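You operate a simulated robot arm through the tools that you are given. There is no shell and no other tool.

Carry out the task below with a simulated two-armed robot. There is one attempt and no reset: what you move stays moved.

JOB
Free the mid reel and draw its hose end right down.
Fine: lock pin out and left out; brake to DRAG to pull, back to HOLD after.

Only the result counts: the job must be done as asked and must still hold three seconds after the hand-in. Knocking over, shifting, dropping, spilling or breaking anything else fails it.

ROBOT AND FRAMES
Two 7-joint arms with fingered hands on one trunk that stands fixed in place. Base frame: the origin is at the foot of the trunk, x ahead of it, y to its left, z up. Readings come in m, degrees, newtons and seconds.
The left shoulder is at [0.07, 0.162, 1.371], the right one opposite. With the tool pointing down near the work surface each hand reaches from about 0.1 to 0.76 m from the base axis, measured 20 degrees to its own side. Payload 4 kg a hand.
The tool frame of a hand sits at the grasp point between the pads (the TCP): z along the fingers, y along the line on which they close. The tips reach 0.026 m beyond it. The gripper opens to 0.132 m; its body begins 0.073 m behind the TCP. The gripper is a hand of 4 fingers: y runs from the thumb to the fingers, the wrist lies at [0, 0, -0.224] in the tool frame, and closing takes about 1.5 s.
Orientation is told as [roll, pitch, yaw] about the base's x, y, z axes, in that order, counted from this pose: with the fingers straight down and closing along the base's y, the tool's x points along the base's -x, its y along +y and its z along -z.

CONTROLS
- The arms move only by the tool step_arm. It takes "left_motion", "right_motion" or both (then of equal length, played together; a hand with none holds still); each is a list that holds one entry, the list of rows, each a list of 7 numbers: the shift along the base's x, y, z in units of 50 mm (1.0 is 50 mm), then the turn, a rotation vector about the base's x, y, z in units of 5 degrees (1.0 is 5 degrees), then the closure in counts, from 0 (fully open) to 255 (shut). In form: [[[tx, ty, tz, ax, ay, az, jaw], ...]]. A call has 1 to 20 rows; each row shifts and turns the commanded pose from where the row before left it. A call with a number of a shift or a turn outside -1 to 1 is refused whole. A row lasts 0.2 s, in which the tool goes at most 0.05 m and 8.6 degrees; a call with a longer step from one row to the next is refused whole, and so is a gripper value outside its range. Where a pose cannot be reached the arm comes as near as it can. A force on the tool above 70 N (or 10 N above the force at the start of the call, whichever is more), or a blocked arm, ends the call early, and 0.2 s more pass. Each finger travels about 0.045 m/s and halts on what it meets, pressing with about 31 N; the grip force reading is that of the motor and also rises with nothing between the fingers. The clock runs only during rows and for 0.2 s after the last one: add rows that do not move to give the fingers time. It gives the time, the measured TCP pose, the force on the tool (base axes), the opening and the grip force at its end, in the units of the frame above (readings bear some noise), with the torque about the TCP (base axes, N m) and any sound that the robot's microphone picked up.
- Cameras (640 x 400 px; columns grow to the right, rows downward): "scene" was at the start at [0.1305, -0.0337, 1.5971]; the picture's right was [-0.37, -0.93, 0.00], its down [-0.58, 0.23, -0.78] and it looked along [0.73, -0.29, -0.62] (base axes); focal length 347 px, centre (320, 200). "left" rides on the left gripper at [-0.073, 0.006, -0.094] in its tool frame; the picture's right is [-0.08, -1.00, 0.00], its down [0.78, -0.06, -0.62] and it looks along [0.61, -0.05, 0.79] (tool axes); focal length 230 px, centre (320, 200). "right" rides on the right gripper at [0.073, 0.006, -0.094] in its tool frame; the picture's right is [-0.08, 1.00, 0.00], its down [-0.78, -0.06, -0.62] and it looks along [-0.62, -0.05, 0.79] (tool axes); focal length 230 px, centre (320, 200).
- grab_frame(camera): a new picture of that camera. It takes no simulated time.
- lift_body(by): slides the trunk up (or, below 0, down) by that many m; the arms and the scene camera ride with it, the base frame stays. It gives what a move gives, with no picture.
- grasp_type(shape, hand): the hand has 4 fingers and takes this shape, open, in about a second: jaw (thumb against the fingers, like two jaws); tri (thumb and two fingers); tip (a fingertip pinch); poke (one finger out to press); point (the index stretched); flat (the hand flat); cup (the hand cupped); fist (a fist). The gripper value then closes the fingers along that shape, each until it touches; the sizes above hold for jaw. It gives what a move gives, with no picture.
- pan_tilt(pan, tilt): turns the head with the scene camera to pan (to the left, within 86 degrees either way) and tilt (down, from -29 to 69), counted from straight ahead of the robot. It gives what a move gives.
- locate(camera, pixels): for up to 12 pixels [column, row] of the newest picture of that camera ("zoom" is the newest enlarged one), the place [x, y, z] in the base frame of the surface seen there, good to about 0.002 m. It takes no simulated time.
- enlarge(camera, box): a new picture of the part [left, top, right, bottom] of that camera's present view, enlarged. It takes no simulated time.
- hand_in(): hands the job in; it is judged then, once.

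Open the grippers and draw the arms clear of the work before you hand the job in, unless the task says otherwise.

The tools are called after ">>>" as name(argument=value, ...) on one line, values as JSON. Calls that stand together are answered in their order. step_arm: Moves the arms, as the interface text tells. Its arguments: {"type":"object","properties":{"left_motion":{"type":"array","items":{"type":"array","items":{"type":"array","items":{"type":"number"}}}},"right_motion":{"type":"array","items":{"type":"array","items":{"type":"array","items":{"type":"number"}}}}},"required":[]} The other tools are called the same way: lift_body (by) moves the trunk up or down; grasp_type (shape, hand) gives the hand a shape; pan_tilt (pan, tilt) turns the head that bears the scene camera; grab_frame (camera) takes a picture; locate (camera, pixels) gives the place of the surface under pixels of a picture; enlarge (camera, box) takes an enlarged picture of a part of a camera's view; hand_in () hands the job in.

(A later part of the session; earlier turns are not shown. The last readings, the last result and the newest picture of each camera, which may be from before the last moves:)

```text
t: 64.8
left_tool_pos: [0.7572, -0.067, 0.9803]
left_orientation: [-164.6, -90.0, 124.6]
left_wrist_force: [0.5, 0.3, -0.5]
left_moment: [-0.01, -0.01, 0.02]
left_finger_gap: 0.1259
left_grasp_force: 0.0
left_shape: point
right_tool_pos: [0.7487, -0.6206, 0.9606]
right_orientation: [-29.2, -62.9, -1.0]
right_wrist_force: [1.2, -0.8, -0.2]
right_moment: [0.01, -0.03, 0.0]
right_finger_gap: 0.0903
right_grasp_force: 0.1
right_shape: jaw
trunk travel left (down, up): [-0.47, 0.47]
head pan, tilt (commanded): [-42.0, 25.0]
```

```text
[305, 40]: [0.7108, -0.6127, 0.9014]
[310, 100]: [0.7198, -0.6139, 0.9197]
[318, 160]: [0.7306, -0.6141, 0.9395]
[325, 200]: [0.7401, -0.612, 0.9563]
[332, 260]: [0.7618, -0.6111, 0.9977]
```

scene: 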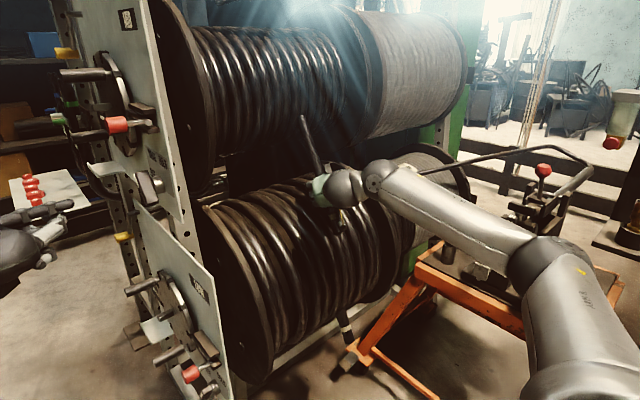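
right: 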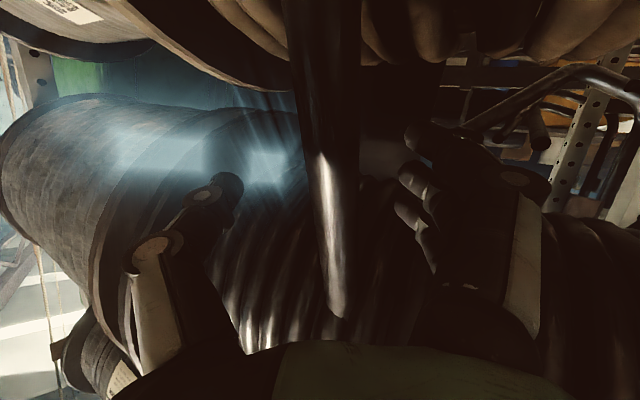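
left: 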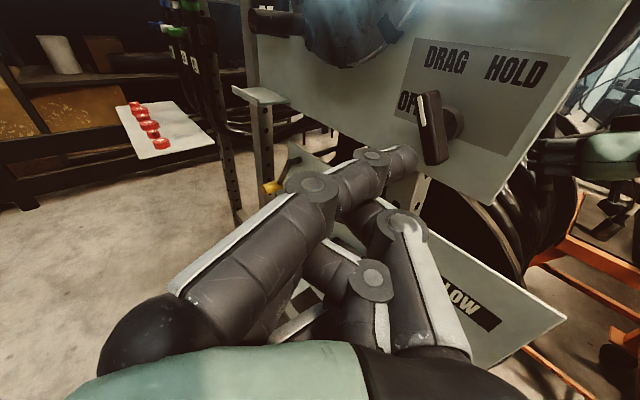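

The hand is now higher, on the hose axis. I close and pull again with small steps.

>>> step_arm(right_motion=[[[0, 0, 0, 0, 0, 0, 255], [0, 0, 0, 0, 0, 0, 255], [0, 0, 0, 0, 0, 0, 255], [0, 0, 0, 0, 0, 0, 255], [0, 0, 0, 0, 0, 0, 255], [0, 0, 0, 0, 0, 0, 255], [0, 0, 0, 0, 0, 0, 255]]])

>>> step_arm(right_motion=[[[-0.0908, 0, -0.178, 0, 0, 0, 255], [-0.0908, 0, -0.178, 0, 0, 0, 255], [0, 0, 0, 0, 0, 0, 255]]])

>>> enlarge(camera="scene", box=[260, 100, 420, 260])

>>> grab_frame(camera="right")

```text
t: 66.4
left_tool_pos: [0.7593, -0.0672, 0.9782]
left_orientation: [-21.0, -89.9, -19.1]
left_wrist_force: [-0.3, -0.3, -0.4]
left_moment: [-0.01, 0.0, -0.02]
left_finger_gap: 0.1261
left_grasp_force: 0.0
left_shape: point
right_tool_pos: [0.7506, -0.6197, 0.96]
right_orientation: [-29.0, -62.9, -1.0]
right_wrist_force: [9.6, -2.9, 0.0]
right_moment: [-0.06, -0.06, -0.13]
right_finger_gap: 0.0044
right_grasp_force: 30.7
right_shape: jaw
trunk travel left (down, up): [-0.47, 0.47]
head pan, tilt (commanded): [-42.0, 25.0]
```

```text
t: 67.0
left_tool_pos: [0.76, -0.0693, 0.9757]
left_orientation: [-32.7, -89.7, -7.5]
left_wrist_force: [0.0, -0.3, 0.3]
left_moment: [-0.01, 0.01, -0.01]
left_finger_gap: 0.1261
left_grasp_force: 0.1
left_shape: point
right_tool_pos: [0.7477, -0.6203, 0.959]
right_orientation: [-27.2, -65.0, -2.9]
right_wrist_force: [48.0, -13.6, 11.0]
right_moment: [-0.11, -0.26, -0.36]
right_finger_gap: 0.0024
right_grasp_force: 30.5
right_shape: jaw
trunk travel left (down, up): [-0.47, 0.47]
head pan, tilt (commanded): [-42.0, 25.0]
stopped in row 2 (right hand): the force on the tool passed its limit at 78 N (the readings are from after the stop); the commanded pose is now the measured one
```

```text
2.50 times, centred on (340, 180) of scene
```

zoom: 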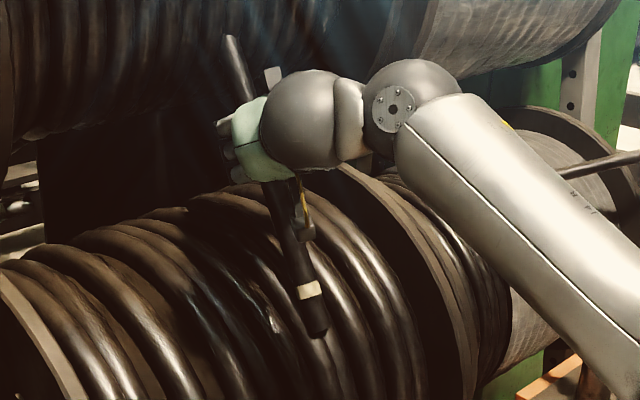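

```text
taken
```

right: 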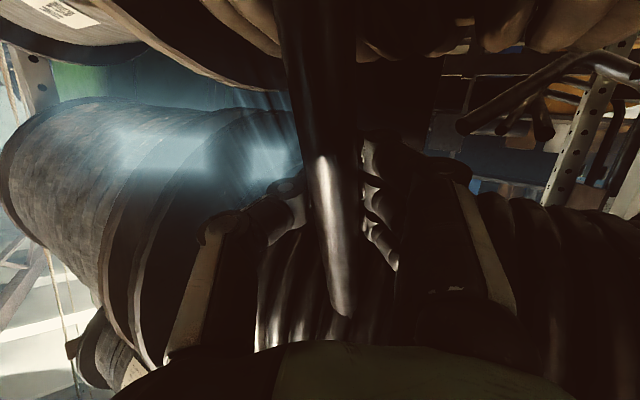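

Same resistance at once with the hand higher up, so it isn't finger contact: the hose itself is blocked — either at its full travel or something stops the reel. I'll inspect the disc/cranks with the left camera and check the bolt and knob.

>>> step_arm(right_motion=[[[0.04, 0, 0.08, 0, 0.2, 0, 255], [0, 0, 0, 0, 0, 0, 255]]])

>>> step_arm(left_motion=[[[-0.5, 0.8, 0.8, 0, 0, 0, 0], [-0.5, 0.8, 0.8, 0, 0, 0, 0], [0, 0.6, 0.6, 0, 0, -1, 0], [0, 0, 0, 0, 0, -1, 0], [0, 0, 0, 0, 0, -1, 0], [0, 0, 0, 0, 0, 0, 0]]])

>>> grab_frame(camera="left")

>>> enlarge(camera="left", box=[240, 0, 560, 200])

```text
t: 67.6
left_tool_pos: [0.7611, -0.0667, 0.9758]
left_orientation: [-32.1, -89.8, -8.0]
left_wrist_force: [0.0, 0.1, 0.1]
left_moment: [-0.02, -0.01, -0.02]
left_finger_gap: 0.1258
left_grasp_force: 0.0
left_shape: point
right_tool_pos: [0.7478, -0.6197, 0.9597]
right_orientation: [-28.0, -63.3, -2.3]
right_wrist_force: [35.5, -6.2, 2.4]
right_moment: [-0.13, -0.26, -0.2]
right_finger_gap: 0.0024
right_grasp_force: 30.7
right_shape: jaw
trunk travel left (down, up): [-0.47, 0.47]
head pan, tilt (commanded): [-42.0, 25.0]
```

```text
refused: row 1 steps farther than a row can; nothing moved
```

```text
taken
```

left: 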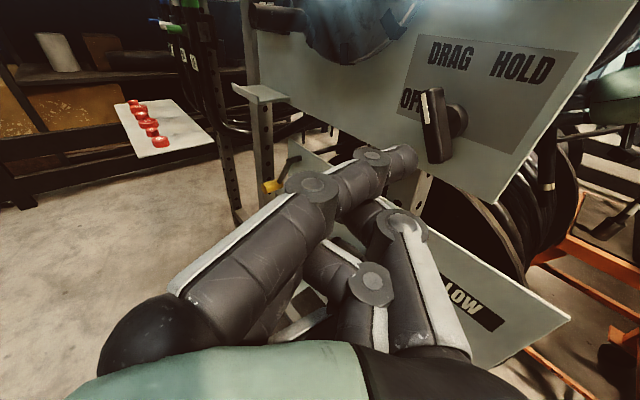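

```text
2.00 times, centred on (400, 100) of left
```

zoom: 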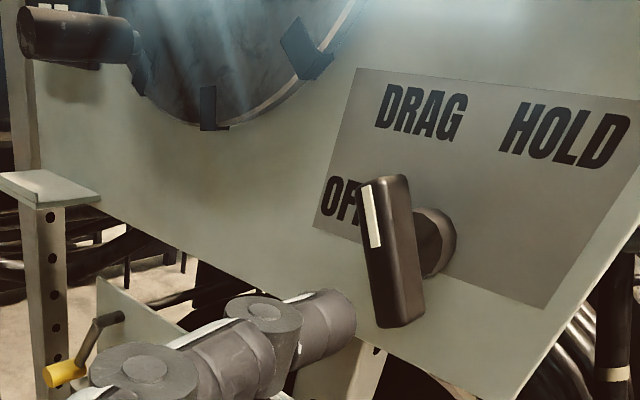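

The row was too long; nothing moved. I split it into shorter steps to raise the left camera for a look at the disc.

>>> step_arm(left_motion=[[[-0.4, 0.6, 0.5, 0, 0, 0, 0], [-0.3, 0.6, 0.6, 0, 0, 0, 0], [0, 0.5, 0.7, 0, 0, -1, 0], [0, 0, 0.7, 0, 0, -1, 0], [0, 0, 0, 0, 0, -1, 0], [0, 0, 0, 0, 0, 0, 0]]])

>>> grab_frame(camera="left")

>>> enlarge(camera="left", box=[200, 0, 480, 200])

```text
t: 69.0
left_tool_pos: [0.727, 0.0168, 1.1029]
left_orientation: [-45.3, -89.6, -9.8]
left_wrist_force: [0.7, -0.5, 0.3]
left_moment: [-0.02, -0.02, 0.0]
left_finger_gap: 0.1262
left_grasp_force: 0.1
left_shape: point
right_tool_pos: [0.7473, -0.6195, 0.9597]
right_orientation: [-28.0, -63.4, -2.4]
right_wrist_force: [31.8, -5.0, -2.7]
right_moment: [-0.18, -0.12, -0.22]
right_finger_gap: 0.0023
right_grasp_force: 31.4
right_shape: jaw
trunk travel left (down, up): [-0.47, 0.47]
head pan, tilt (commanded): [-42.0, 25.0]
```

```text
taken
```

left: 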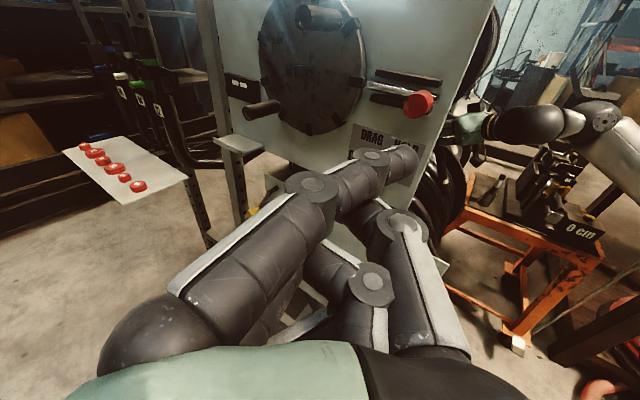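

```text
2.00 times, centred on (340, 100) of left
```

zoom: 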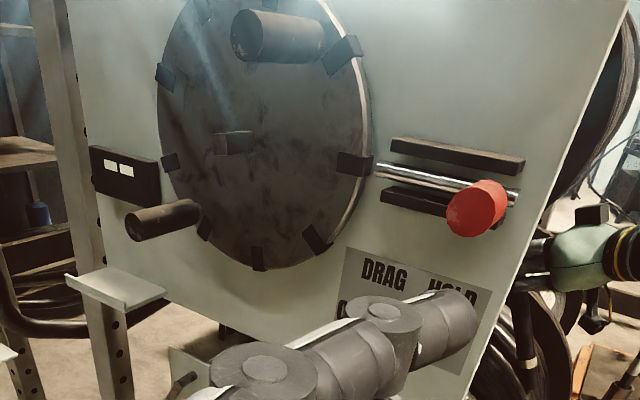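

The disc has turned ~38° and a notch is again right opposite the bolt. I need to be sure the bolt hasn't crept in: I'll zoom and locate its tip and near end.

>>> enlarge(camera="left", box=[350, 60, 450, 130])

>>> locate(camera="zoom", pixels=[[30, 125], [60, 140], [100, 150], [130, 158], [160, 165], [300, 185], [425, 210], [440, 205], [385, 260], [420, 280]])

```text
5.71 times, centred on (400, 95) of left
```

zoom: 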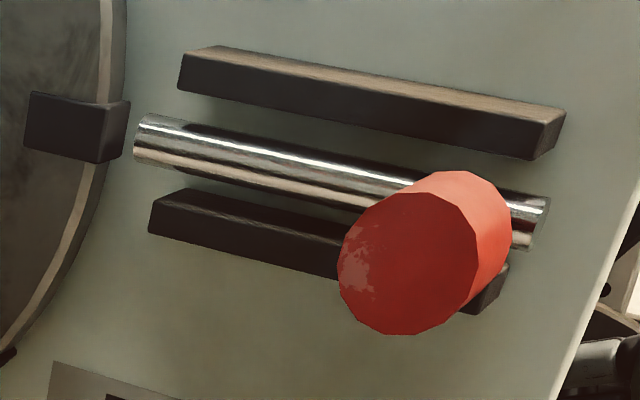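

```text
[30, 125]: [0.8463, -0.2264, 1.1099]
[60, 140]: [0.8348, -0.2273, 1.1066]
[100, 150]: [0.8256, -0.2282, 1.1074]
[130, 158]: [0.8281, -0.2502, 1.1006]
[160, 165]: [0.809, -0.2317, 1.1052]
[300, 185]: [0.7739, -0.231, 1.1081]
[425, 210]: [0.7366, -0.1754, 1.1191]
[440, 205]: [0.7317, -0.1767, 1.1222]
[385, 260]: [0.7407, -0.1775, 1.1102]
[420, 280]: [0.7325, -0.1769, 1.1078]
```

The bolt is definitely out (tip 0.815 vs notch block 0.826, grip still at x≈0.735). I'll release the hose and back the right hand off to look at whether the hose tip is touching the LOW coil.

>>> step_arm(right_motion=[[[0, 0, 0, 0, 0, 0, 200], [0, 0, 0, 0, 0, 0, 130], [0, 0, 0, 0, 0, 0, 70], [0, 0, 0, 0, 0, 0, 50], [0, 0, 0, 0, 0, 0, 50], [-0.463, 0.3, 0.236, 0, 0, 0, 30], [-0.463, 0.3, 0.236, 0, 0, 0, 0], [-0.463, 0.3, 0.236, 0, 0, 0, 0], [-0.463, 0.3, 0.236, 0, 0, 0, 0], [-0.463, 0.3, 0.236, 0, 0, 0, 0], [0, 0, 0, 0, 0, 0, 0]]])

>>> grab_frame(camera="right")

>>> grab_frame(camera="scene")

```text
t: 71.4
left_tool_pos: [0.7241, 0.0174, 1.1057]
left_orientation: [-39.1, -89.9, -16.0]
left_wrist_force: [-0.1, -1.0, 0.1]
left_moment: [-0.01, 0.01, 0.01]
left_finger_gap: 0.1262
left_grasp_force: 0.1
left_shape: point
right_tool_pos: [0.6285, -0.5462, 1.0237]
right_orientation: [-28.0, -63.5, -2.4]
right_wrist_force: [0.6, -0.2, -1.0]
right_moment: [0.01, 0.02, -0.01]
right_finger_gap: 0.1319
right_grasp_force: 0.1
right_shape: jaw
trunk travel left (down, up): [-0.47, 0.47]
head pan, tilt (commanded): [-42.0, 25.0]
```

```text
taken
```

right: 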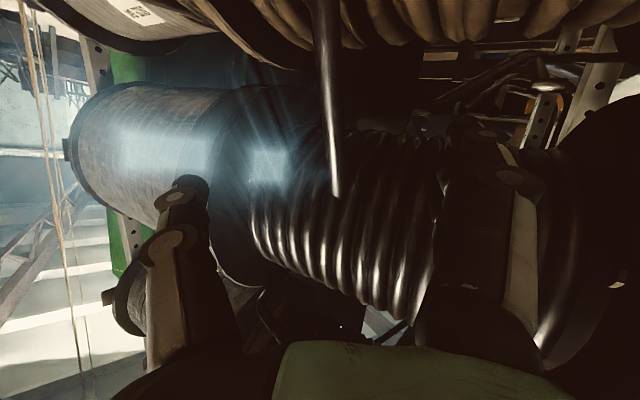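

```text
taken
```

scene: 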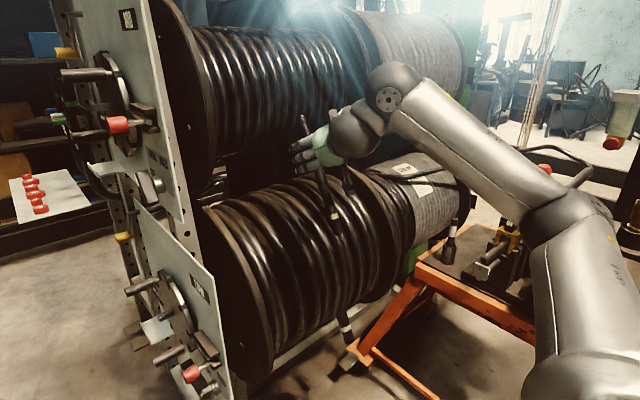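

Zooming on the hose tip against the LOW coil.

>>> enlarge(camera="scene", box=[290, 110, 370, 260])

>>> locate(camera="zoom", pixels=[[340, 195], [348, 240], [350, 270], [352, 290], [360, 310], [335, 300], [330, 260], [370, 270], [375, 240], [345, 215]])

```text
2.67 times, centred on (330, 185) of scene
```

zoom: 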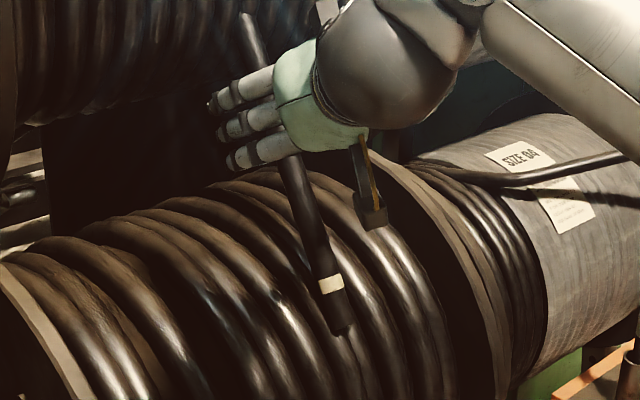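

```text
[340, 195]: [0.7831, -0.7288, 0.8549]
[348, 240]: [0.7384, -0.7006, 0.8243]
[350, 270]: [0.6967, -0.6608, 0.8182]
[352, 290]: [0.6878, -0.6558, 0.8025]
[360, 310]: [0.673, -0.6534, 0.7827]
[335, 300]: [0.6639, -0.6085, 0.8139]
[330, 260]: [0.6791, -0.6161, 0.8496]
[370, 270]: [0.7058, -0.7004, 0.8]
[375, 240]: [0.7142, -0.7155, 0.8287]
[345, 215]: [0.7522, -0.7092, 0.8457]
```

The tip is close to the LOW coil, so I want to distinguish a true end stop from contact. First I zoom on the dark box beside the MID disc (possible indicator) and on the disc.

>>> enlarge(camera="left", box=[215, 60, 275, 130])

>>> enlarge(camera="left", box=[240, 0, 380, 150])

>>> locate(camera="zoom", pixels=[[205, 70], [60, 290], [135, 190], [330, 205], [340, 70], [155, 345], [230, 360], [75, 205], [65, 100], [250, 40], [110, 280]])

```text
5.71 times, centred on (245, 95) of left
```

zoom: 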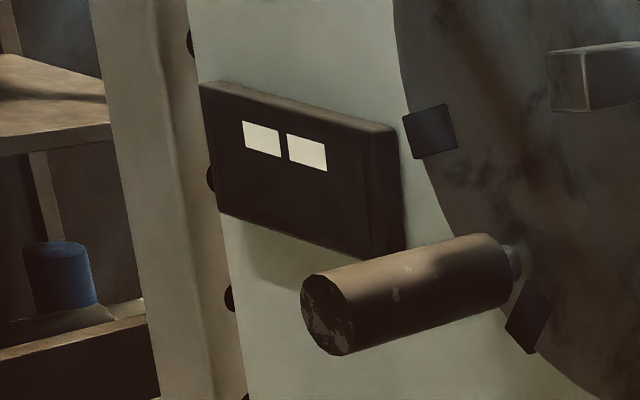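

```text
2.67 times, centred on (310, 75) of left
```

zoom: 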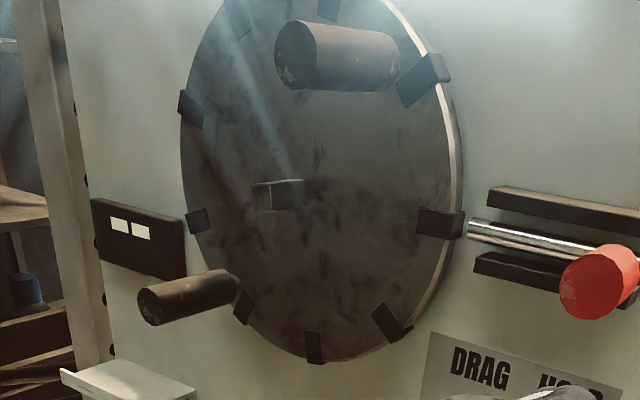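

```text
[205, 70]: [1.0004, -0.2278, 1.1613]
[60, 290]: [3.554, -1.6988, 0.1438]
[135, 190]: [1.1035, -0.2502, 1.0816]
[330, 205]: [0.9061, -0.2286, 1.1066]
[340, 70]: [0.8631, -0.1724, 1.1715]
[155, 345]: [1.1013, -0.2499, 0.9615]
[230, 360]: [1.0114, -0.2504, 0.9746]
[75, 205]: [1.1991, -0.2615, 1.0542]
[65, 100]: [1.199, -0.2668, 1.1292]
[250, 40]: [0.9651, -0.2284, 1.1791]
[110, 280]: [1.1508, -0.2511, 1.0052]
```

I'll locate all the disc notches and crank bases to know the true rotation and pitch.

>>> locate(camera="zoom", pixels=[[432, 222], [420, 82], [328, 8], [237, 18], [188, 107], [195, 220], [243, 308], [313, 347], [388, 322], [395, 60], [235, 280]])

```text
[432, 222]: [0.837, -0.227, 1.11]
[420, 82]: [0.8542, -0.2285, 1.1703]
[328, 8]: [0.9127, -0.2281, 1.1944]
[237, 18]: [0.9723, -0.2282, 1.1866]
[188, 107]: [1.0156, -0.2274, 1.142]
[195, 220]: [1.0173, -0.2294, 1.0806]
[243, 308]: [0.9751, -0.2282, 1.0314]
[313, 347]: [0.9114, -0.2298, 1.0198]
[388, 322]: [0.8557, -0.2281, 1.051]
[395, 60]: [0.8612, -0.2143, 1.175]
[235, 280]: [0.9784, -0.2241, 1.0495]
```

The notches are at 40° pitch and the reel has turned 40° (one pitch, ≈70 mm of hose). I'll check whether crank B could be stopping on the dark box, by locating the box's face and the crank's extent.

>>> locate(camera="zoom", pixels=[[150, 250], [120, 225], [175, 260], [180, 225], [105, 240], [150, 305], [180, 290], [210, 280], [230, 285], [160, 320], [215, 300]])

>>> enlarge(camera="left", box=[220, 70, 340, 150])

```text
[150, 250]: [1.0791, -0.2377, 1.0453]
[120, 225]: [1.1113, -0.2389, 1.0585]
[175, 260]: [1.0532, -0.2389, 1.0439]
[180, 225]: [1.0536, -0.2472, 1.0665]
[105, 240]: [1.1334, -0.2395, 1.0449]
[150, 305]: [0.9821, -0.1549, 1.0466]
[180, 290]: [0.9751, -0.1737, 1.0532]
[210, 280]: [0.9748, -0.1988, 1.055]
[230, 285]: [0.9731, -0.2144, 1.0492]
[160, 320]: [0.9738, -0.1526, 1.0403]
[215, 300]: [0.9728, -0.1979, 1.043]
```

```text
5.00 times, centred on (280, 110) of left
```

zoom: 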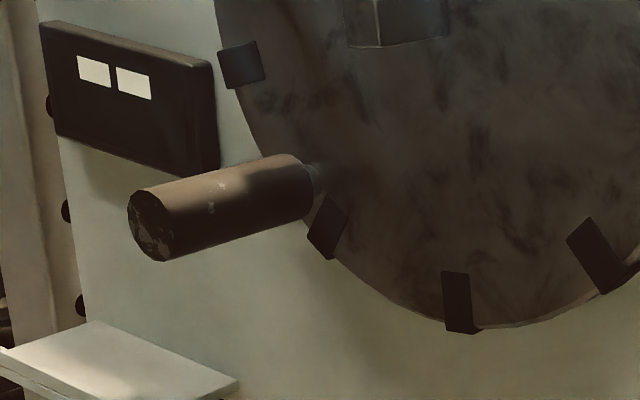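

Crank B is well clear of the box, the tail is rigidly guided, and with 78 N it didn't budge — so this is the hose's end of travel. I'll regrip the hose and hold it at the stop while the left hand returns the brake to HOLD.

>>> step_arm(right_motion=[[[0.463, -0.3, -0.236, 0, 0, 0, 40], [0.463, -0.3, -0.236, 0, 0, 0, 60], [0.463, -0.3, -0.236, 0, 0, 0, 60], [0.463, -0.3, -0.236, 0, 0, 0, 60], [0.4, -0.26, -0.2, 0, 0, 0, 60], [0, 0, 0, 0, 0, 0, 60]]])

>>> grab_frame(camera="right")

>>> locate(camera="right", pixels=[[318, 160], [325, 200], [332, 250]])

```text
t: 72.8
left_tool_pos: [0.7222, 0.0176, 1.106]
left_orientation: [160.8, -90.0, 144.1]
left_wrist_force: [0.2, 0.0, 0.3]
left_moment: [0.06, -0.03, 0.0]
left_finger_gap: 0.1259
left_grasp_force: 0.1
left_shape: point
right_tool_pos: [0.7403, -0.6201, 0.9662]
right_orientation: [-28.2, -63.7, -2.3]
right_wrist_force: [-0.5, -0.7, 0.1]
right_moment: [-0.01, -0.02, -0.02]
right_finger_gap: 0.1012
right_grasp_force: 0.0
right_shape: jaw
trunk travel left (down, up): [-0.47, 0.47]
head pan, tilt (commanded): [-42.0, 25.0]
```

```text
taken
```

right: 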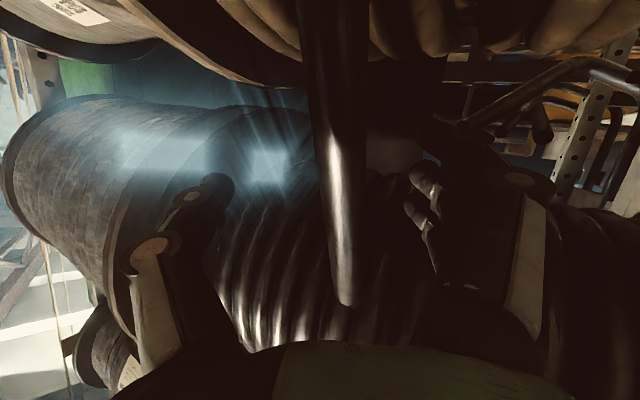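

```text
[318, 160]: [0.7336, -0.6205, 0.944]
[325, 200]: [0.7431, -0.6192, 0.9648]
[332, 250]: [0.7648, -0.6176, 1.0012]
```

The hose is ~8 mm off to the finger side and ~10 mm ahead; I nudge to centre and close.

>>> step_arm(right_motion=[[[0.15, 0.06, -0.08, 0, 0, 0, 60], [0, 0, 0, 0, 0, 0, 255], [0, 0, 0, 0, 0, 0, 255], [0, 0, 0, 0, 0, 0, 255], [0, 0, 0, 0, 0, 0, 255], [0, 0, 0, 0, 0, 0, 255], [0, 0, 0, 0, 0, 0, 255], [0, 0, 0, 0, 0, 0, 255]]])

>>> step_arm(right_motion=[[[-0.045, 0, -0.089, 0, 0, 0, 255], [-0.02, 0, -0.04, 0, 0, 0, 255], [0, 0, 0, 0, 0, 0, 255]]])

>>> enlarge(camera="scene", box=[260, 100, 420, 260])

>>> locate(camera="zoom", pixels=[[308, 290], [318, 325], [316, 315], [300, 270], [230, 42]])

```text
t: 74.6
left_tool_pos: [0.7235, 0.0184, 1.1041]
left_orientation: [-43.6, -89.9, -11.6]
left_wrist_force: [0.2, -0.3, -0.2]
left_moment: [0.01, -0.01, 0.0]
left_finger_gap: 0.126
left_grasp_force: 0.2
left_shape: point
right_tool_pos: [0.7505, -0.615, 0.9609]
right_orientation: [-28.1, -63.6, -2.5]
right_wrist_force: [8.8, -2.8, -0.9]
right_moment: [-0.03, -0.02, -0.07]
right_finger_gap: 0.0072
right_grasp_force: 30.8
right_shape: jaw
trunk travel left (down, up): [-0.47, 0.47]
head pan, tilt (commanded): [-42.0, 25.0]
```

```text
t: 75.4
left_tool_pos: [0.7259, 0.0187, 1.1053]
left_orientation: [-65.7, -89.7, 10.7]
left_wrist_force: [0.9, -1.3, -0.5]
left_moment: [-0.01, 0.0, -0.01]
left_finger_gap: 0.1261
left_grasp_force: 0.0
left_shape: point
right_tool_pos: [0.749, -0.6155, 0.9595]
right_orientation: [-27.6, -64.3, -2.9]
right_wrist_force: [44.8, -16.6, 27.7]
right_moment: [-0.21, -0.43, -0.11]
right_finger_gap: 0.0064
right_grasp_force: 30.9
right_shape: jaw
trunk travel left (down, up): [-0.47, 0.47]
head pan, tilt (commanded): [-42.0, 25.0]
```

```text
2.50 times, centred on (340, 180) of scene
```

zoom: 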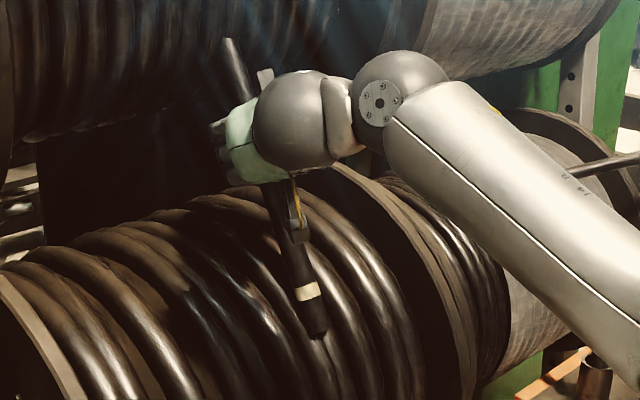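

```text
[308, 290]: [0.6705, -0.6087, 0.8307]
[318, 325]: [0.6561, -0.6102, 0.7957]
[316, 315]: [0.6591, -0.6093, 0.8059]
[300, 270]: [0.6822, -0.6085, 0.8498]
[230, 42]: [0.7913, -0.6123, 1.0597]
```

At 55 N the hose doesn't move at all (tip unchanged at (0.656,0.796)): hard stop confirmed. I ease the pull slightly and hold, while bringing the left index finger level with the lower end of the paddle.

>>> step_arm(left_motion=[[[0.1, 0, -0.7, 0, 0, 1, 0], [0.1, 0, -0.7, 0, 0, 1, 0], [0.1, 0, -0.7, 0, 0, 1, 0], [0.1, 0, -0.7, 0, 0, 0, 0], [0.15, -0.4, -0.4, 0, 0, 0, 0], [0.05, -0.7, 0, 0, 0, 0, 0], [0, -0.6, 0, 0, 0, 0, 0], [0, 0, 0, 0, 0, 0, 0]]], right_motion=[[[0.02, 0, 0.03, 0, 0, 0, 255], [0, 0, 0, 0, 0, 0, 255], [0, 0, 0, 0, 0, 0, 255], [0, 0, 0, 0, 0, 0, 255], [0, 0, 0, 0, 0, 0, 255], [0, 0, 0, 0, 0, 0, 255], [0, 0, 0, 0, 0, 0, 255], [0, 0, 0, 0, 0, 0, 255]]])

>>> grab_frame(camera="left")

>>> locate(camera="left", pixels=[[410, 158], [415, 165]])

```text
t: 77.2
left_tool_pos: [0.7545, -0.0662, 0.9424]
left_orientation: [-55.3, -89.8, 15.1]
left_wrist_force: [-0.1, 0.9, 0.1]
left_moment: [0.03, -0.01, -0.03]
left_finger_gap: 0.126
left_grasp_force: 0.1
left_shape: point
right_tool_pos: [0.7487, -0.6155, 0.96]
right_orientation: [-27.8, -64.1, -2.7]
right_wrist_force: [37.4, -15.5, 25.2]
right_moment: [-0.19, -0.41, -0.11]
right_finger_gap: 0.0063
right_grasp_force: 31.1
right_shape: jaw
trunk travel left (down, up): [-0.47, 0.47]
head pan, tilt (commanded): [-42.0, 25.0]
```

```text
taken
```

left: 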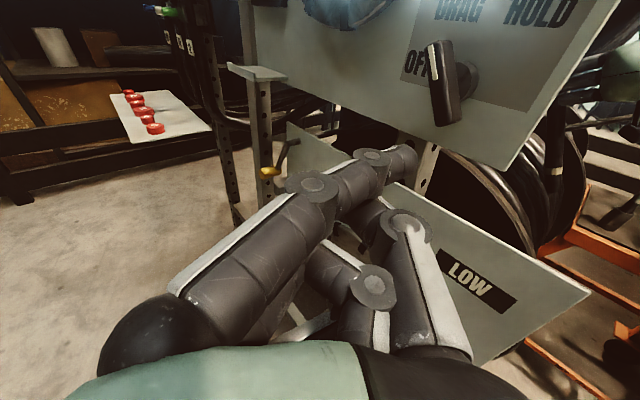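

```text
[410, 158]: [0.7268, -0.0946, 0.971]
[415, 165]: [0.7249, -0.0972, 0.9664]
```

Tip at ≈(0.728,-0.103,0.966), good height for the paddle's lower end. I advance 0.118 m in -y.

>>> step_arm(left_motion=[[[0, -0.7, 0.02, 0, 0, 0, 0], [0, -0.7, 0.02, 0, 0, 0, 0], [0, -0.5, 0, 0, 0, 0, 0], [0, -0.46, 0, 0, 0, 0, 0], [0, 0, 0, 0, 0, 0, 0]]])

>>> grab_frame(camera="left")

>>> enlarge(camera="scene", box=[80, 120, 220, 260])

```text
t: 78.4
left_tool_pos: [0.7535, -0.1849, 0.9476]
left_orientation: [-45.1, -90.0, 5.1]
left_wrist_force: [0.1, 0.7, -0.4]
left_moment: [-0.02, -0.03, 0.02]
left_finger_gap: 0.1261
left_grasp_force: 0.1
left_shape: point
right_tool_pos: [0.7495, -0.6148, 0.9582]
right_orientation: [-27.8, -64.1, -2.6]
right_wrist_force: [37.3, -14.3, 25.1]
right_moment: [-0.18, -0.37, -0.12]
right_finger_gap: 0.0062
right_grasp_force: 31.0
right_shape: jaw
trunk travel left (down, up): [-0.47, 0.47]
head pan, tilt (commanded): [-42.0, 25.0]
```

```text
taken
```

left: 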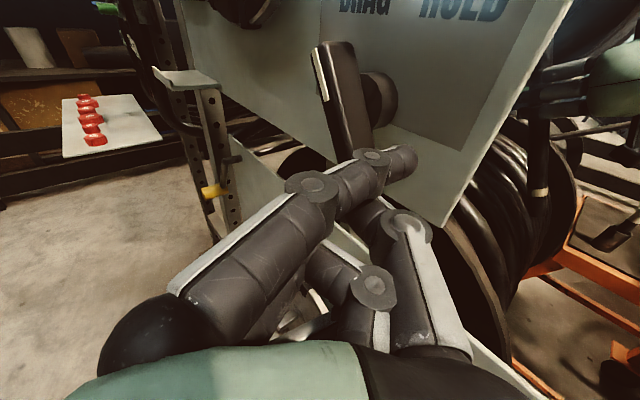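

```text
2.86 times, centred on (150, 190) of scene
```

zoom: 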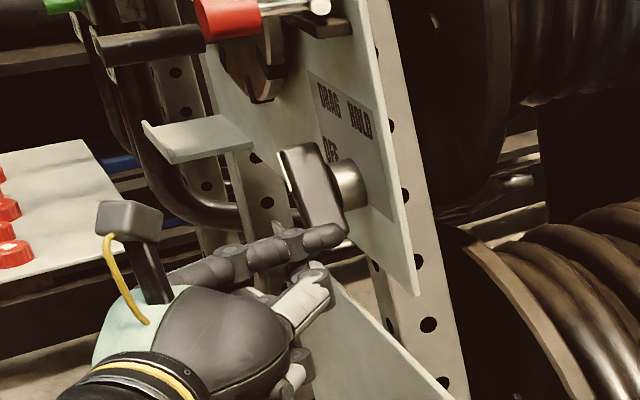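

The fingertip is just left of the paddle's lower end. I lower it 4 mm and push +x ~36 mm slowly.

>>> step_arm(left_motion=[[[0.1, 0, -0.08, 0, 0, 0, 0], [0.14, 0, 0, 0, 0, 0, 0], [0.12, 0, 0, 0, 0, 0, 0], [0.12, 0, 0, 0, 0, 0, 0], [0.12, 0, 0, 0, 0, 0, 0], [0.12, 0, 0, 0, 0, 0, 0], [0, 0, 0, 0, 0, 0, 0]]])

>>> grab_frame(camera="left")

>>> enlarge(camera="left", box=[320, 0, 520, 200])

>>> enlarge(camera="scene", box=[80, 120, 220, 260])

```text
t: 80.0
left_tool_pos: [0.7887, -0.1856, 0.9401]
left_orientation: [-39.4, -89.9, -0.6]
left_wrist_force: [-3.0, 0.5, -0.8]
left_moment: [0.01, -0.08, -0.06]
left_finger_gap: 0.1263
left_grasp_force: 0.1
left_shape: point
right_tool_pos: [0.7482, -0.6146, 0.9589]
right_orientation: [-27.8, -64.1, -2.6]
right_wrist_force: [38.7, -16.6, 25.0]
right_moment: [-0.19, -0.39, -0.1]
right_finger_gap: 0.0062
right_grasp_force: 30.9
right_shape: jaw
trunk travel left (down, up): [-0.47, 0.47]
head pan, tilt (commanded): [-42.0, 25.0]
```

```text
taken
```

left: 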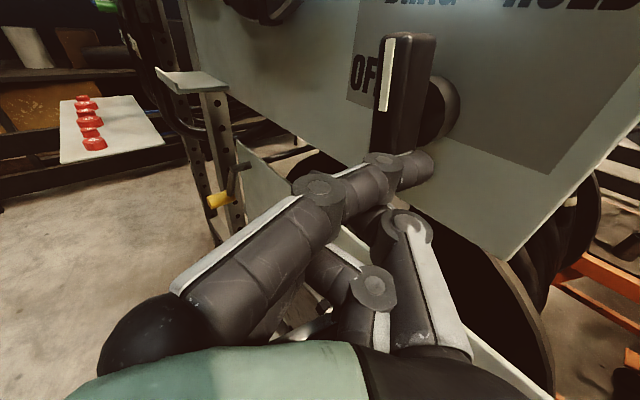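

```text
2.00 times, centred on (420, 100) of left
```

zoom: 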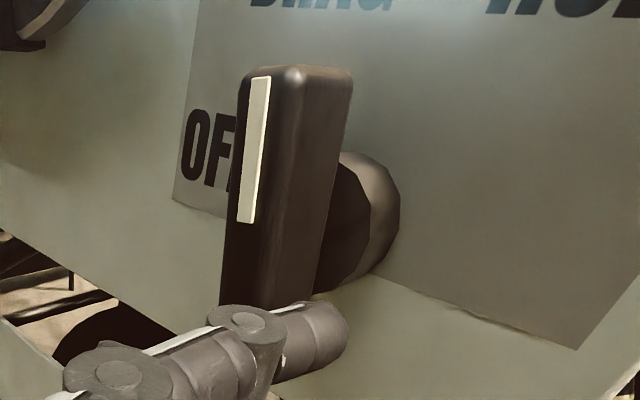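

```text
2.86 times, centred on (150, 190) of scene
```

zoom: 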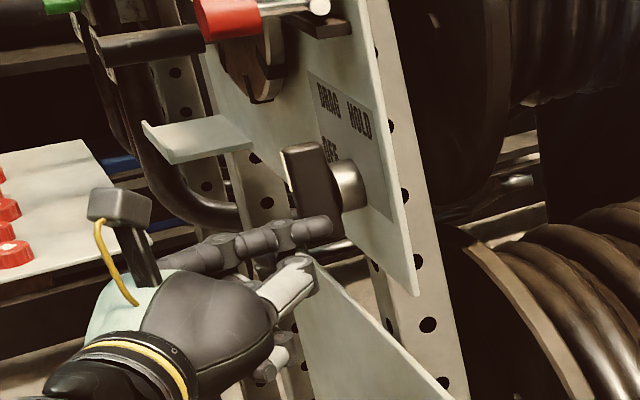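

The paddle is turning back. I'll measure its angle by the white line.

>>> locate(camera="left", pixels=[[392, 45], [386, 107], [420, 40], [380, 140], [400, 60]])

```text
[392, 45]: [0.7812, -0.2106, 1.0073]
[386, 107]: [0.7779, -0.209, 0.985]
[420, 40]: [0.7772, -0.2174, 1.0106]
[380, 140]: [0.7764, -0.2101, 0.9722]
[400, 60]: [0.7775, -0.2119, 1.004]
```

Angle is now about +8°. I push another 15 mm.

>>> step_arm(left_motion=[[[0.1, 0, 0, 0, 0, 0, 0], [0.1, 0, 0, 0, 0, 0, 0], [0.1, 0, 0, 0, 0, 0, 0], [0, 0, 0, 0, 0, 0, 0]]])

>>> grab_frame(camera="left")

>>> enlarge(camera="left", box=[320, 0, 520, 200])

```text
t: 81.0
left_tool_pos: [0.8044, -0.1839, 0.9389]
left_orientation: [-22.7, -89.8, -17.4]
left_wrist_force: [-6.4, 0.4, -5.5]
left_moment: [0.13, -0.33, -0.19]
left_finger_gap: 0.1262
left_grasp_force: 0.1
left_shape: point
right_tool_pos: [0.7482, -0.6149, 0.959]
right_orientation: [-27.8, -64.1, -2.6]
right_wrist_force: [37.5, -15.0, 24.6]
right_moment: [-0.18, -0.4, -0.14]
right_finger_gap: 0.0064
right_grasp_force: 30.6
right_shape: jaw
trunk travel left (down, up): [-0.47, 0.47]
head pan, tilt (commanded): [-42.0, 25.0]
```

```text
taken
```

left: 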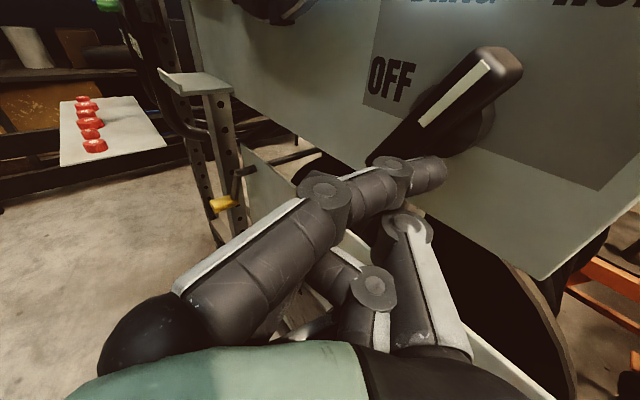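

```text
2.00 times, centred on (420, 100) of left
```

zoom: 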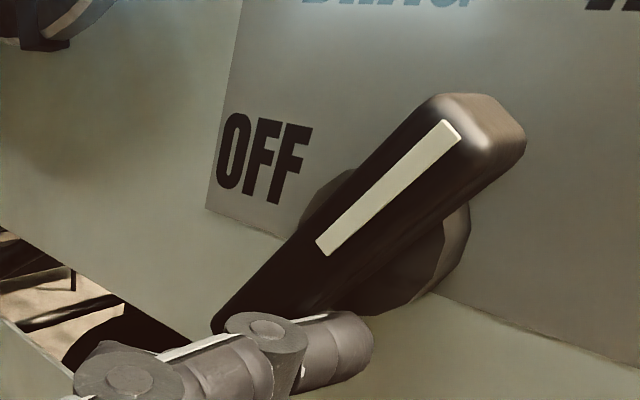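

>>> locate(camera="zoom", pixels=[[450, 132], [325, 243], [380, 195], [240, 305], [480, 110]])

```text
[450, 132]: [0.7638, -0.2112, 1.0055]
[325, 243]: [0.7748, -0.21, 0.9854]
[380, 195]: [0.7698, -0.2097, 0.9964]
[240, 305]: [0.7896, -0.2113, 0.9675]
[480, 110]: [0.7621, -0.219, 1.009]
```

Angle is about -29°, i.e. at HOLD (initially measured -29…-30°). I push 2 mm more to seat it, then check force.

>>> step_arm(left_motion=[[[0.04, 0, 0, 0, 0, 0, 0], [0.02, 0, 0, 0, 0, 0, 0], [0, 0, 0, 0, 0, 0, 0]]])

>>> enlarge(camera="left", box=[320, 0, 520, 200])

>>> locate(camera="zoom", pixels=[[450, 132], [325, 243], [455, 125], [330, 235], [240, 305], [480, 110]])

```text
t: 81.8
left_tool_pos: [0.808, -0.1854, 0.9402]
left_orientation: [-31.5, -89.9, -8.6]
left_wrist_force: [-8.2, 3.7, -8.7]
left_moment: [0.13, -0.41, -0.28]
left_finger_gap: 0.126
left_grasp_force: 0.1
left_shape: point
right_tool_pos: [0.7477, -0.6137, 0.9596]
right_orientation: [-27.8, -64.1, -2.7]
right_wrist_force: [36.8, -16.2, 25.2]
right_moment: [-0.15, -0.4, -0.13]
right_finger_gap: 0.006
right_grasp_force: 30.8
right_shape: jaw
trunk travel left (down, up): [-0.47, 0.47]
head pan, tilt (commanded): [-42.0, 25.0]
```

```text
2.00 times, centred on (420, 100) of left
```

zoom: 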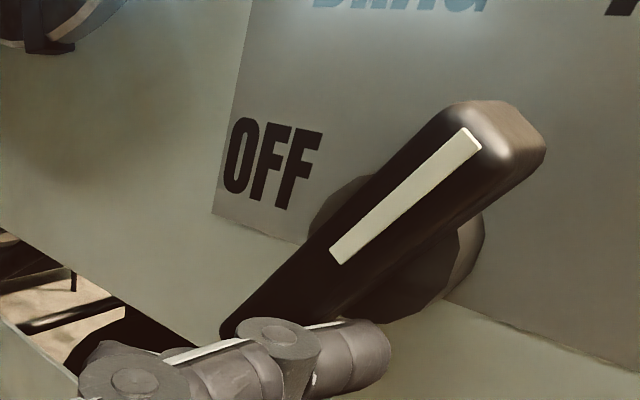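

```text
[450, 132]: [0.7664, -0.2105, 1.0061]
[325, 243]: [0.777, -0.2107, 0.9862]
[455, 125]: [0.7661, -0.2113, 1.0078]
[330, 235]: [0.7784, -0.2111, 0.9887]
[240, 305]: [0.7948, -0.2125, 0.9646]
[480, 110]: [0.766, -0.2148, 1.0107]
```

Force is rising with no further turning — the knob is against its HOLD stop. I withdraw the finger (-x, then +y) and view the knob.

>>> step_arm(left_motion=[[[-0.3, 0, 0, 0, 0, 0, 0], [-0.4, 0.1, 0, 0, 0, 0, 0], [-0.4, 0.5, 0, 0, 0, 0, 0], [0, 0.8, 0, 0, 0, 0, 0], [0, 0.8, 0.2, 0, 0, 0, 0], [0, 0.4, 0.8, 0, 0, 0, 0], [0, 0, 0, 0, 0, 0, 0]]])

>>> grab_frame(camera="left")

>>> enlarge(camera="left", box=[360, 20, 520, 180])

```text
t: 83.4
left_tool_pos: [0.7537, -0.0531, 0.9922]
left_orientation: [-34.4, -90.0, -5.7]
left_wrist_force: [-1.0, 0.7, 0.4]
left_moment: [0.0, -0.03, -0.01]
left_finger_gap: 0.1261
left_grasp_force: 0.1
left_shape: point
right_tool_pos: [0.7487, -0.6157, 0.9578]
right_orientation: [-27.7, -64.1, -2.7]
right_wrist_force: [36.0, -15.2, 24.8]
right_moment: [-0.2, -0.35, -0.11]
right_finger_gap: 0.0058
right_grasp_force: 31.0
right_shape: jaw
trunk travel left (down, up): [-0.47, 0.47]
head pan, tilt (commanded): [-42.0, 25.0]
```

```text
taken
```

left: 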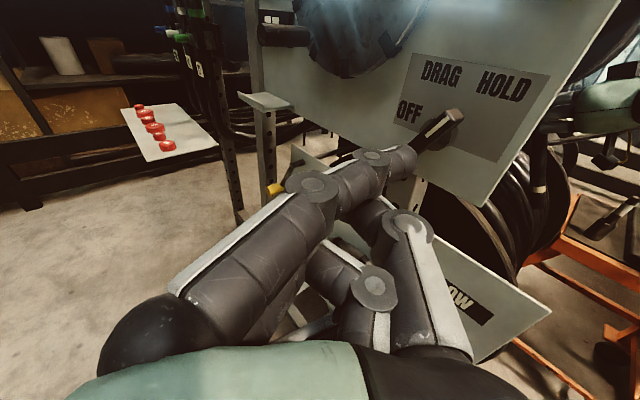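

```text
2.50 times, centred on (440, 100) of left
```

zoom: 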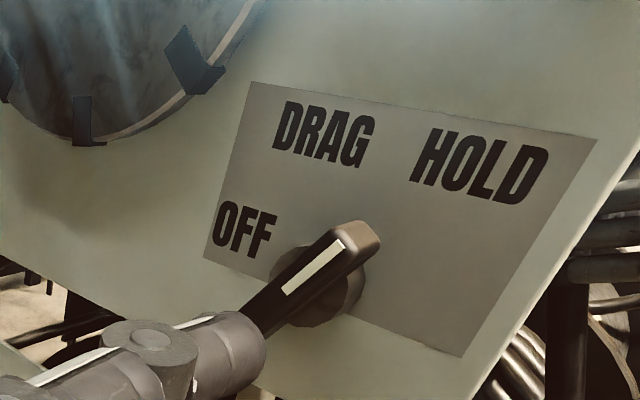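

>>> locate(camera="zoom", pixels=[[338, 246], [288, 288], [330, 250], [300, 280], [352, 228], [255, 320]])

>>> step_arm(right_motion=[[[0.03, 0, 0.06, 0, 0, 0, 255], [0, 0, 0, 0, 0, 0, 220], [0, 0, 0, 0, 0, 0, 180], [0, 0, 0, 0, 0, 0, 140], [0, 0, 0, 0, 0, 0, 100], [0, 0, 0, 0, 0, 0, 60], [0, 0, 0, 0, 0, 0, 30], [0, 0, 0, 0, 0, 0, 30]]])

>>> enlarge(camera="scene", box=[260, 100, 420, 260])

>>> locate(camera="zoom", pixels=[[308, 290], [318, 325], [316, 315], [300, 270], [230, 42]])

```text
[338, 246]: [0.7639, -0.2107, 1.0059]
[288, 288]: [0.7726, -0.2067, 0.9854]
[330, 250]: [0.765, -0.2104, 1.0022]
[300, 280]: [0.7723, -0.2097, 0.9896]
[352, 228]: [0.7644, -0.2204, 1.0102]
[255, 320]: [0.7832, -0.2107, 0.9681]
```

```text
t: 85.2
left_tool_pos: [0.7517, -0.054, 0.9929]
left_orientation: [-11.6, -89.9, -28.5]
left_wrist_force: [-0.2, -0.3, -0.6]
left_moment: [-0.01, -0.01, 0.01]
left_finger_gap: 0.1263
left_grasp_force: 0.1
left_shape: point
right_tool_pos: [0.749, -0.6144, 0.961]
right_orientation: [-28.0, -63.6, -2.3]
right_wrist_force: [0.5, -0.2, -0.7]
right_moment: [0.01, -0.01, 0.01]
right_finger_gap: 0.1162
right_grasp_force: 0.1
right_shape: jaw
trunk travel left (down, up): [-0.47, 0.47]
head pan, tilt (commanded): [-42.0, 25.0]
```

```text
2.50 times, centred on (340, 180) of scene
```

zoom: 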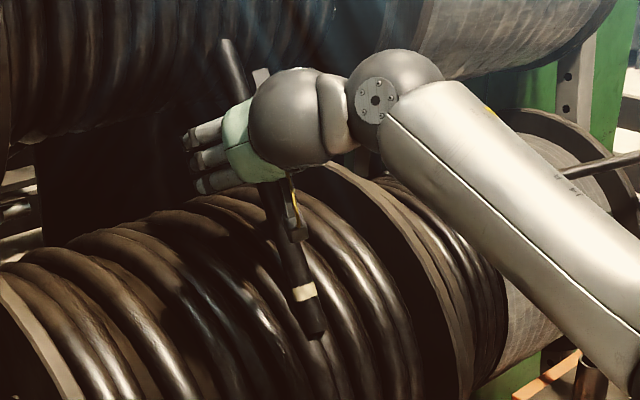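

```text
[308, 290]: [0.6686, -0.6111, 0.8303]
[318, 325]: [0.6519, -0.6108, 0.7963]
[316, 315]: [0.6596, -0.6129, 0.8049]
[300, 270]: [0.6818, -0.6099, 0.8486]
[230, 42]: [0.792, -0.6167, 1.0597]
```

The hose stays put after release. I want a more accurate knob angle, so I zoom further and sample several points on its white line and edges.

>>> enlarge(camera="left", box=[415, 95, 475, 155])

>>> locate(camera="zoom", pixels=[[200, 235], [225, 215], [250, 195], [275, 175], [300, 155], [320, 138], [150, 280], [120, 300], [345, 110], [360, 130], [180, 290], [330, 165]])

```text
6.67 times, centred on (445, 125) of left
```

zoom: 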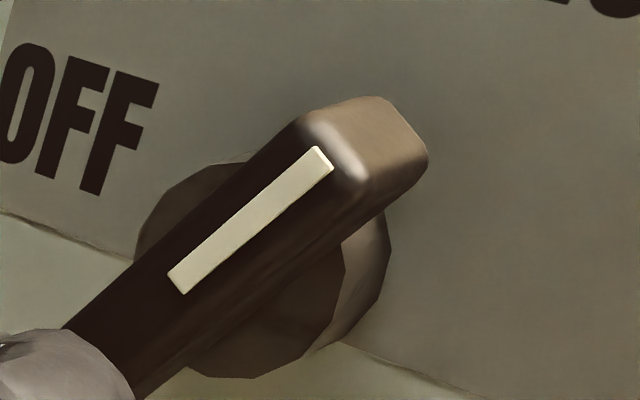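

```text
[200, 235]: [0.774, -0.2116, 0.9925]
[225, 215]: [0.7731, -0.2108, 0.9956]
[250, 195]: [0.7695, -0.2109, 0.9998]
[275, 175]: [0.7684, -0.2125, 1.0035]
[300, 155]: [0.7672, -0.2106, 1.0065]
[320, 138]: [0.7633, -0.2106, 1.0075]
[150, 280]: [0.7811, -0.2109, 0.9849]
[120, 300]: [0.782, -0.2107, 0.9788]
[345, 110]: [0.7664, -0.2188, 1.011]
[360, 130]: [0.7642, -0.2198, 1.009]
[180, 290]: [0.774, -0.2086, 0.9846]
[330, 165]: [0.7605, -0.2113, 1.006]
```

The pointer runs ≈30–33° toward HOLD, matching its original setting. I now open and withdraw the right hand along its approach path, then draw both arms back.

>>> step_arm(right_motion=[[[0, 0, 0, 0, 0, 0, 0], [-0.463, 0.3, 0.236, 0, 0, 0, 0], [-0.463, 0.3, 0.236, 0, 0, 0, 0], [-0.463, 0.3, 0.236, 0, 0, 0, 0], [-0.463, 0.3, 0.236, 0, 0, 0, 0], [-0.463, 0.3, 0.236, 0, 0, 0, 0], [-0.463, 0.3, 0.236, 0, 0, 0, 0], [-0.6, 0.3, 0.2, 0, 0, 0, 0], [-0.8, 0.2, 0, 0, 0, 0, 0], [-0.8, 0.2, 0, 0, 0, 0, 0], [-0.8, 0.2, 0, 0, 0, 0, 0], [0, 0, 0, 0, 0, 0, 0]]], left_motion=[[[0, 0.6, 0, 0, 0, 0, 0], [0, 0.8, 0, 0, 0, 0, 0], [-0.4, 0.7, 0, 0, 0, 0, 0], [-0.7, 0.3, 0, 0, 0, 0, 0], [-0.7, 0.3, 0, 0, 0, 0, 0], [-0.7, 0, 0, 0, 0, 0, 0], [0, 0, 0, 0, 0, 0, 0], [0, 0, 0, 0, 0, 0, 0], [0, 0, 0, 0, 0, 0, 0], [0, 0, 0, 0, 0, 0, 0], [0, 0, 0, 0, 0, 0, 0], [0, 0, 0, 0, 0, 0, 0]]])

>>> grab_frame(camera="scene")

>>> grab_frame(camera="left")

```text
t: 87.8
left_tool_pos: [0.6279, 0.08, 0.9929]
left_orientation: [48.9, -90.1, -89.0]
left_wrist_force: [0.4, 0.1, 0.6]
left_moment: [0.01, -0.03, 0.01]
left_finger_gap: 0.1259
left_grasp_force: 0.1
left_shape: point
right_tool_pos: [0.5364, -0.4771, 1.0238]
right_orientation: [-27.9, -63.6, -2.4]
right_wrist_force: [0.5, 0.2, -0.4]
right_moment: [0.01, 0.0, -0.03]
right_finger_gap: 0.132
right_grasp_force: 0.1
right_shape: jaw
right hand out of reach, approached as far as the arm can: row 9, 10, 11
trunk travel left (down, up): [-0.47, 0.47]
head pan, tilt (commanded): [-42.0, 25.0]
```

```text
taken
```

scene: 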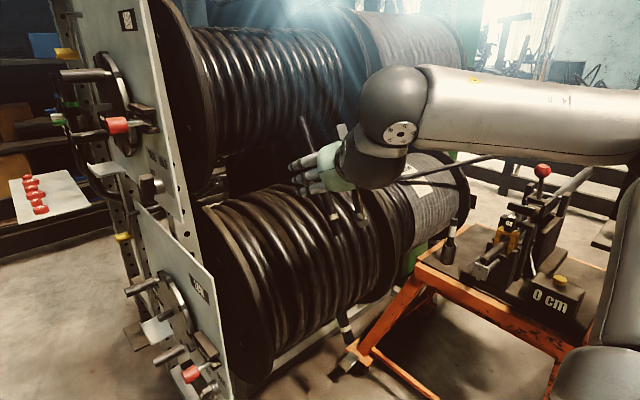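

```text
taken
```

left: 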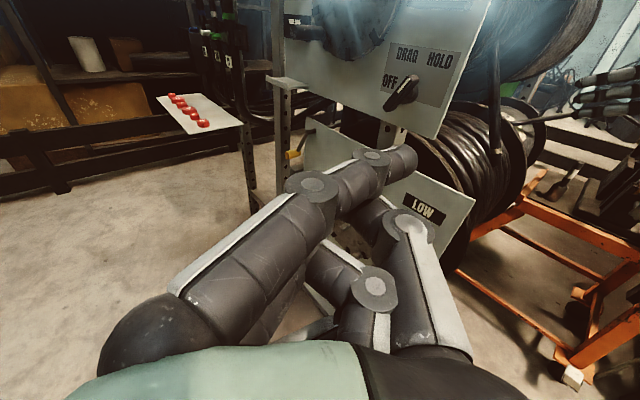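

The left camera now sees the hose tail from the side; I zoom there to view the tip relative to the LOW coil, while reversing the right hand's rotation to free it.

>>> enlarge(camera="left", box=[430, 20, 570, 190])

>>> step_arm(right_motion=[[[0, 0.1, 0.1, 0.454, 0, 0.891, 0], [0, 0.1, 0.1, 0.454, 0, 0.891, 0], [0, 0.1, 0.1, 0.454, 0, 0.891, 0], [0, 0.1, 0.1, 0.454, 0, 0.891, 0], [0, 0.1, 0.1, 0.454, 0, 0.891, 0], [-0.2, 0, 0, 0, 0.9, 0, 0], [-0.3, 0, 0, 0, 0.9, 0, 0], [-0.4, 0, 0, 0, 0.9, 0, 0], [-0.4, 0, 0, 0, 0.9, 0, 0], [-0.4, 0, 0, 0, 0.9, 0, 0], [-0.4, 0, 0, 0, 0.9, 0, 0], [-0.4, 0, 0, 0, 0.9, 0, 0], [0, 0, 0, 0, 0, 0, 0]]])

>>> grab_frame(camera="scene")

```text
2.35 times, centred on (500, 105) of left
```

zoom: 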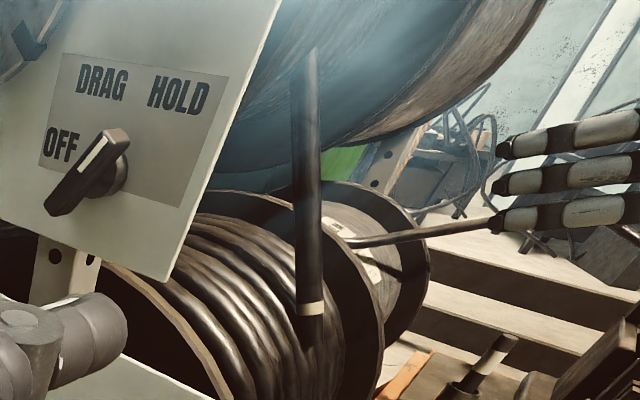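

```text
t: 90.6
left_tool_pos: [0.6284, 0.0783, 0.9931]
left_orientation: [46.6, -90.0, -86.7]
left_wrist_force: [-1.3, -0.7, -0.1]
left_moment: [-0.01, 0.0, 0.0]
left_finger_gap: 0.126
left_grasp_force: 0.1
left_shape: point
right_tool_pos: [0.5144, -0.4216, 1.0228]
right_orientation: [-4.4, -31.6, -1.5]
right_wrist_force: [-0.3, 0.3, -0.5]
right_moment: [0.0, -0.01, 0.01]
right_finger_gap: 0.1319
right_grasp_force: 0.0
right_shape: jaw
right hand out of reach, approached as far as the arm can: row 7, 8, 9, 10, 11, 12
trunk travel left (down, up): [-0.47, 0.47]
head pan, tilt (commanded): [-42.0, 25.0]
```

```text
taken
```

scene: 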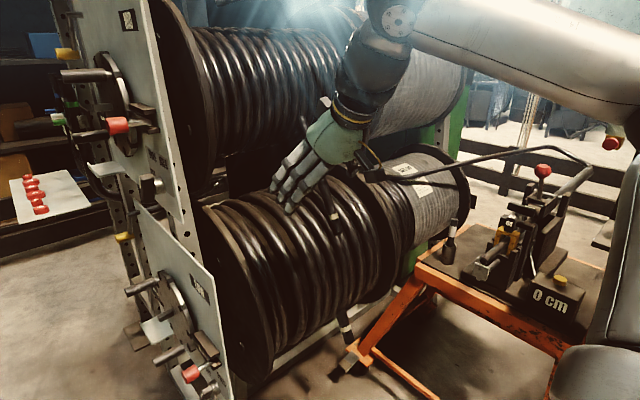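

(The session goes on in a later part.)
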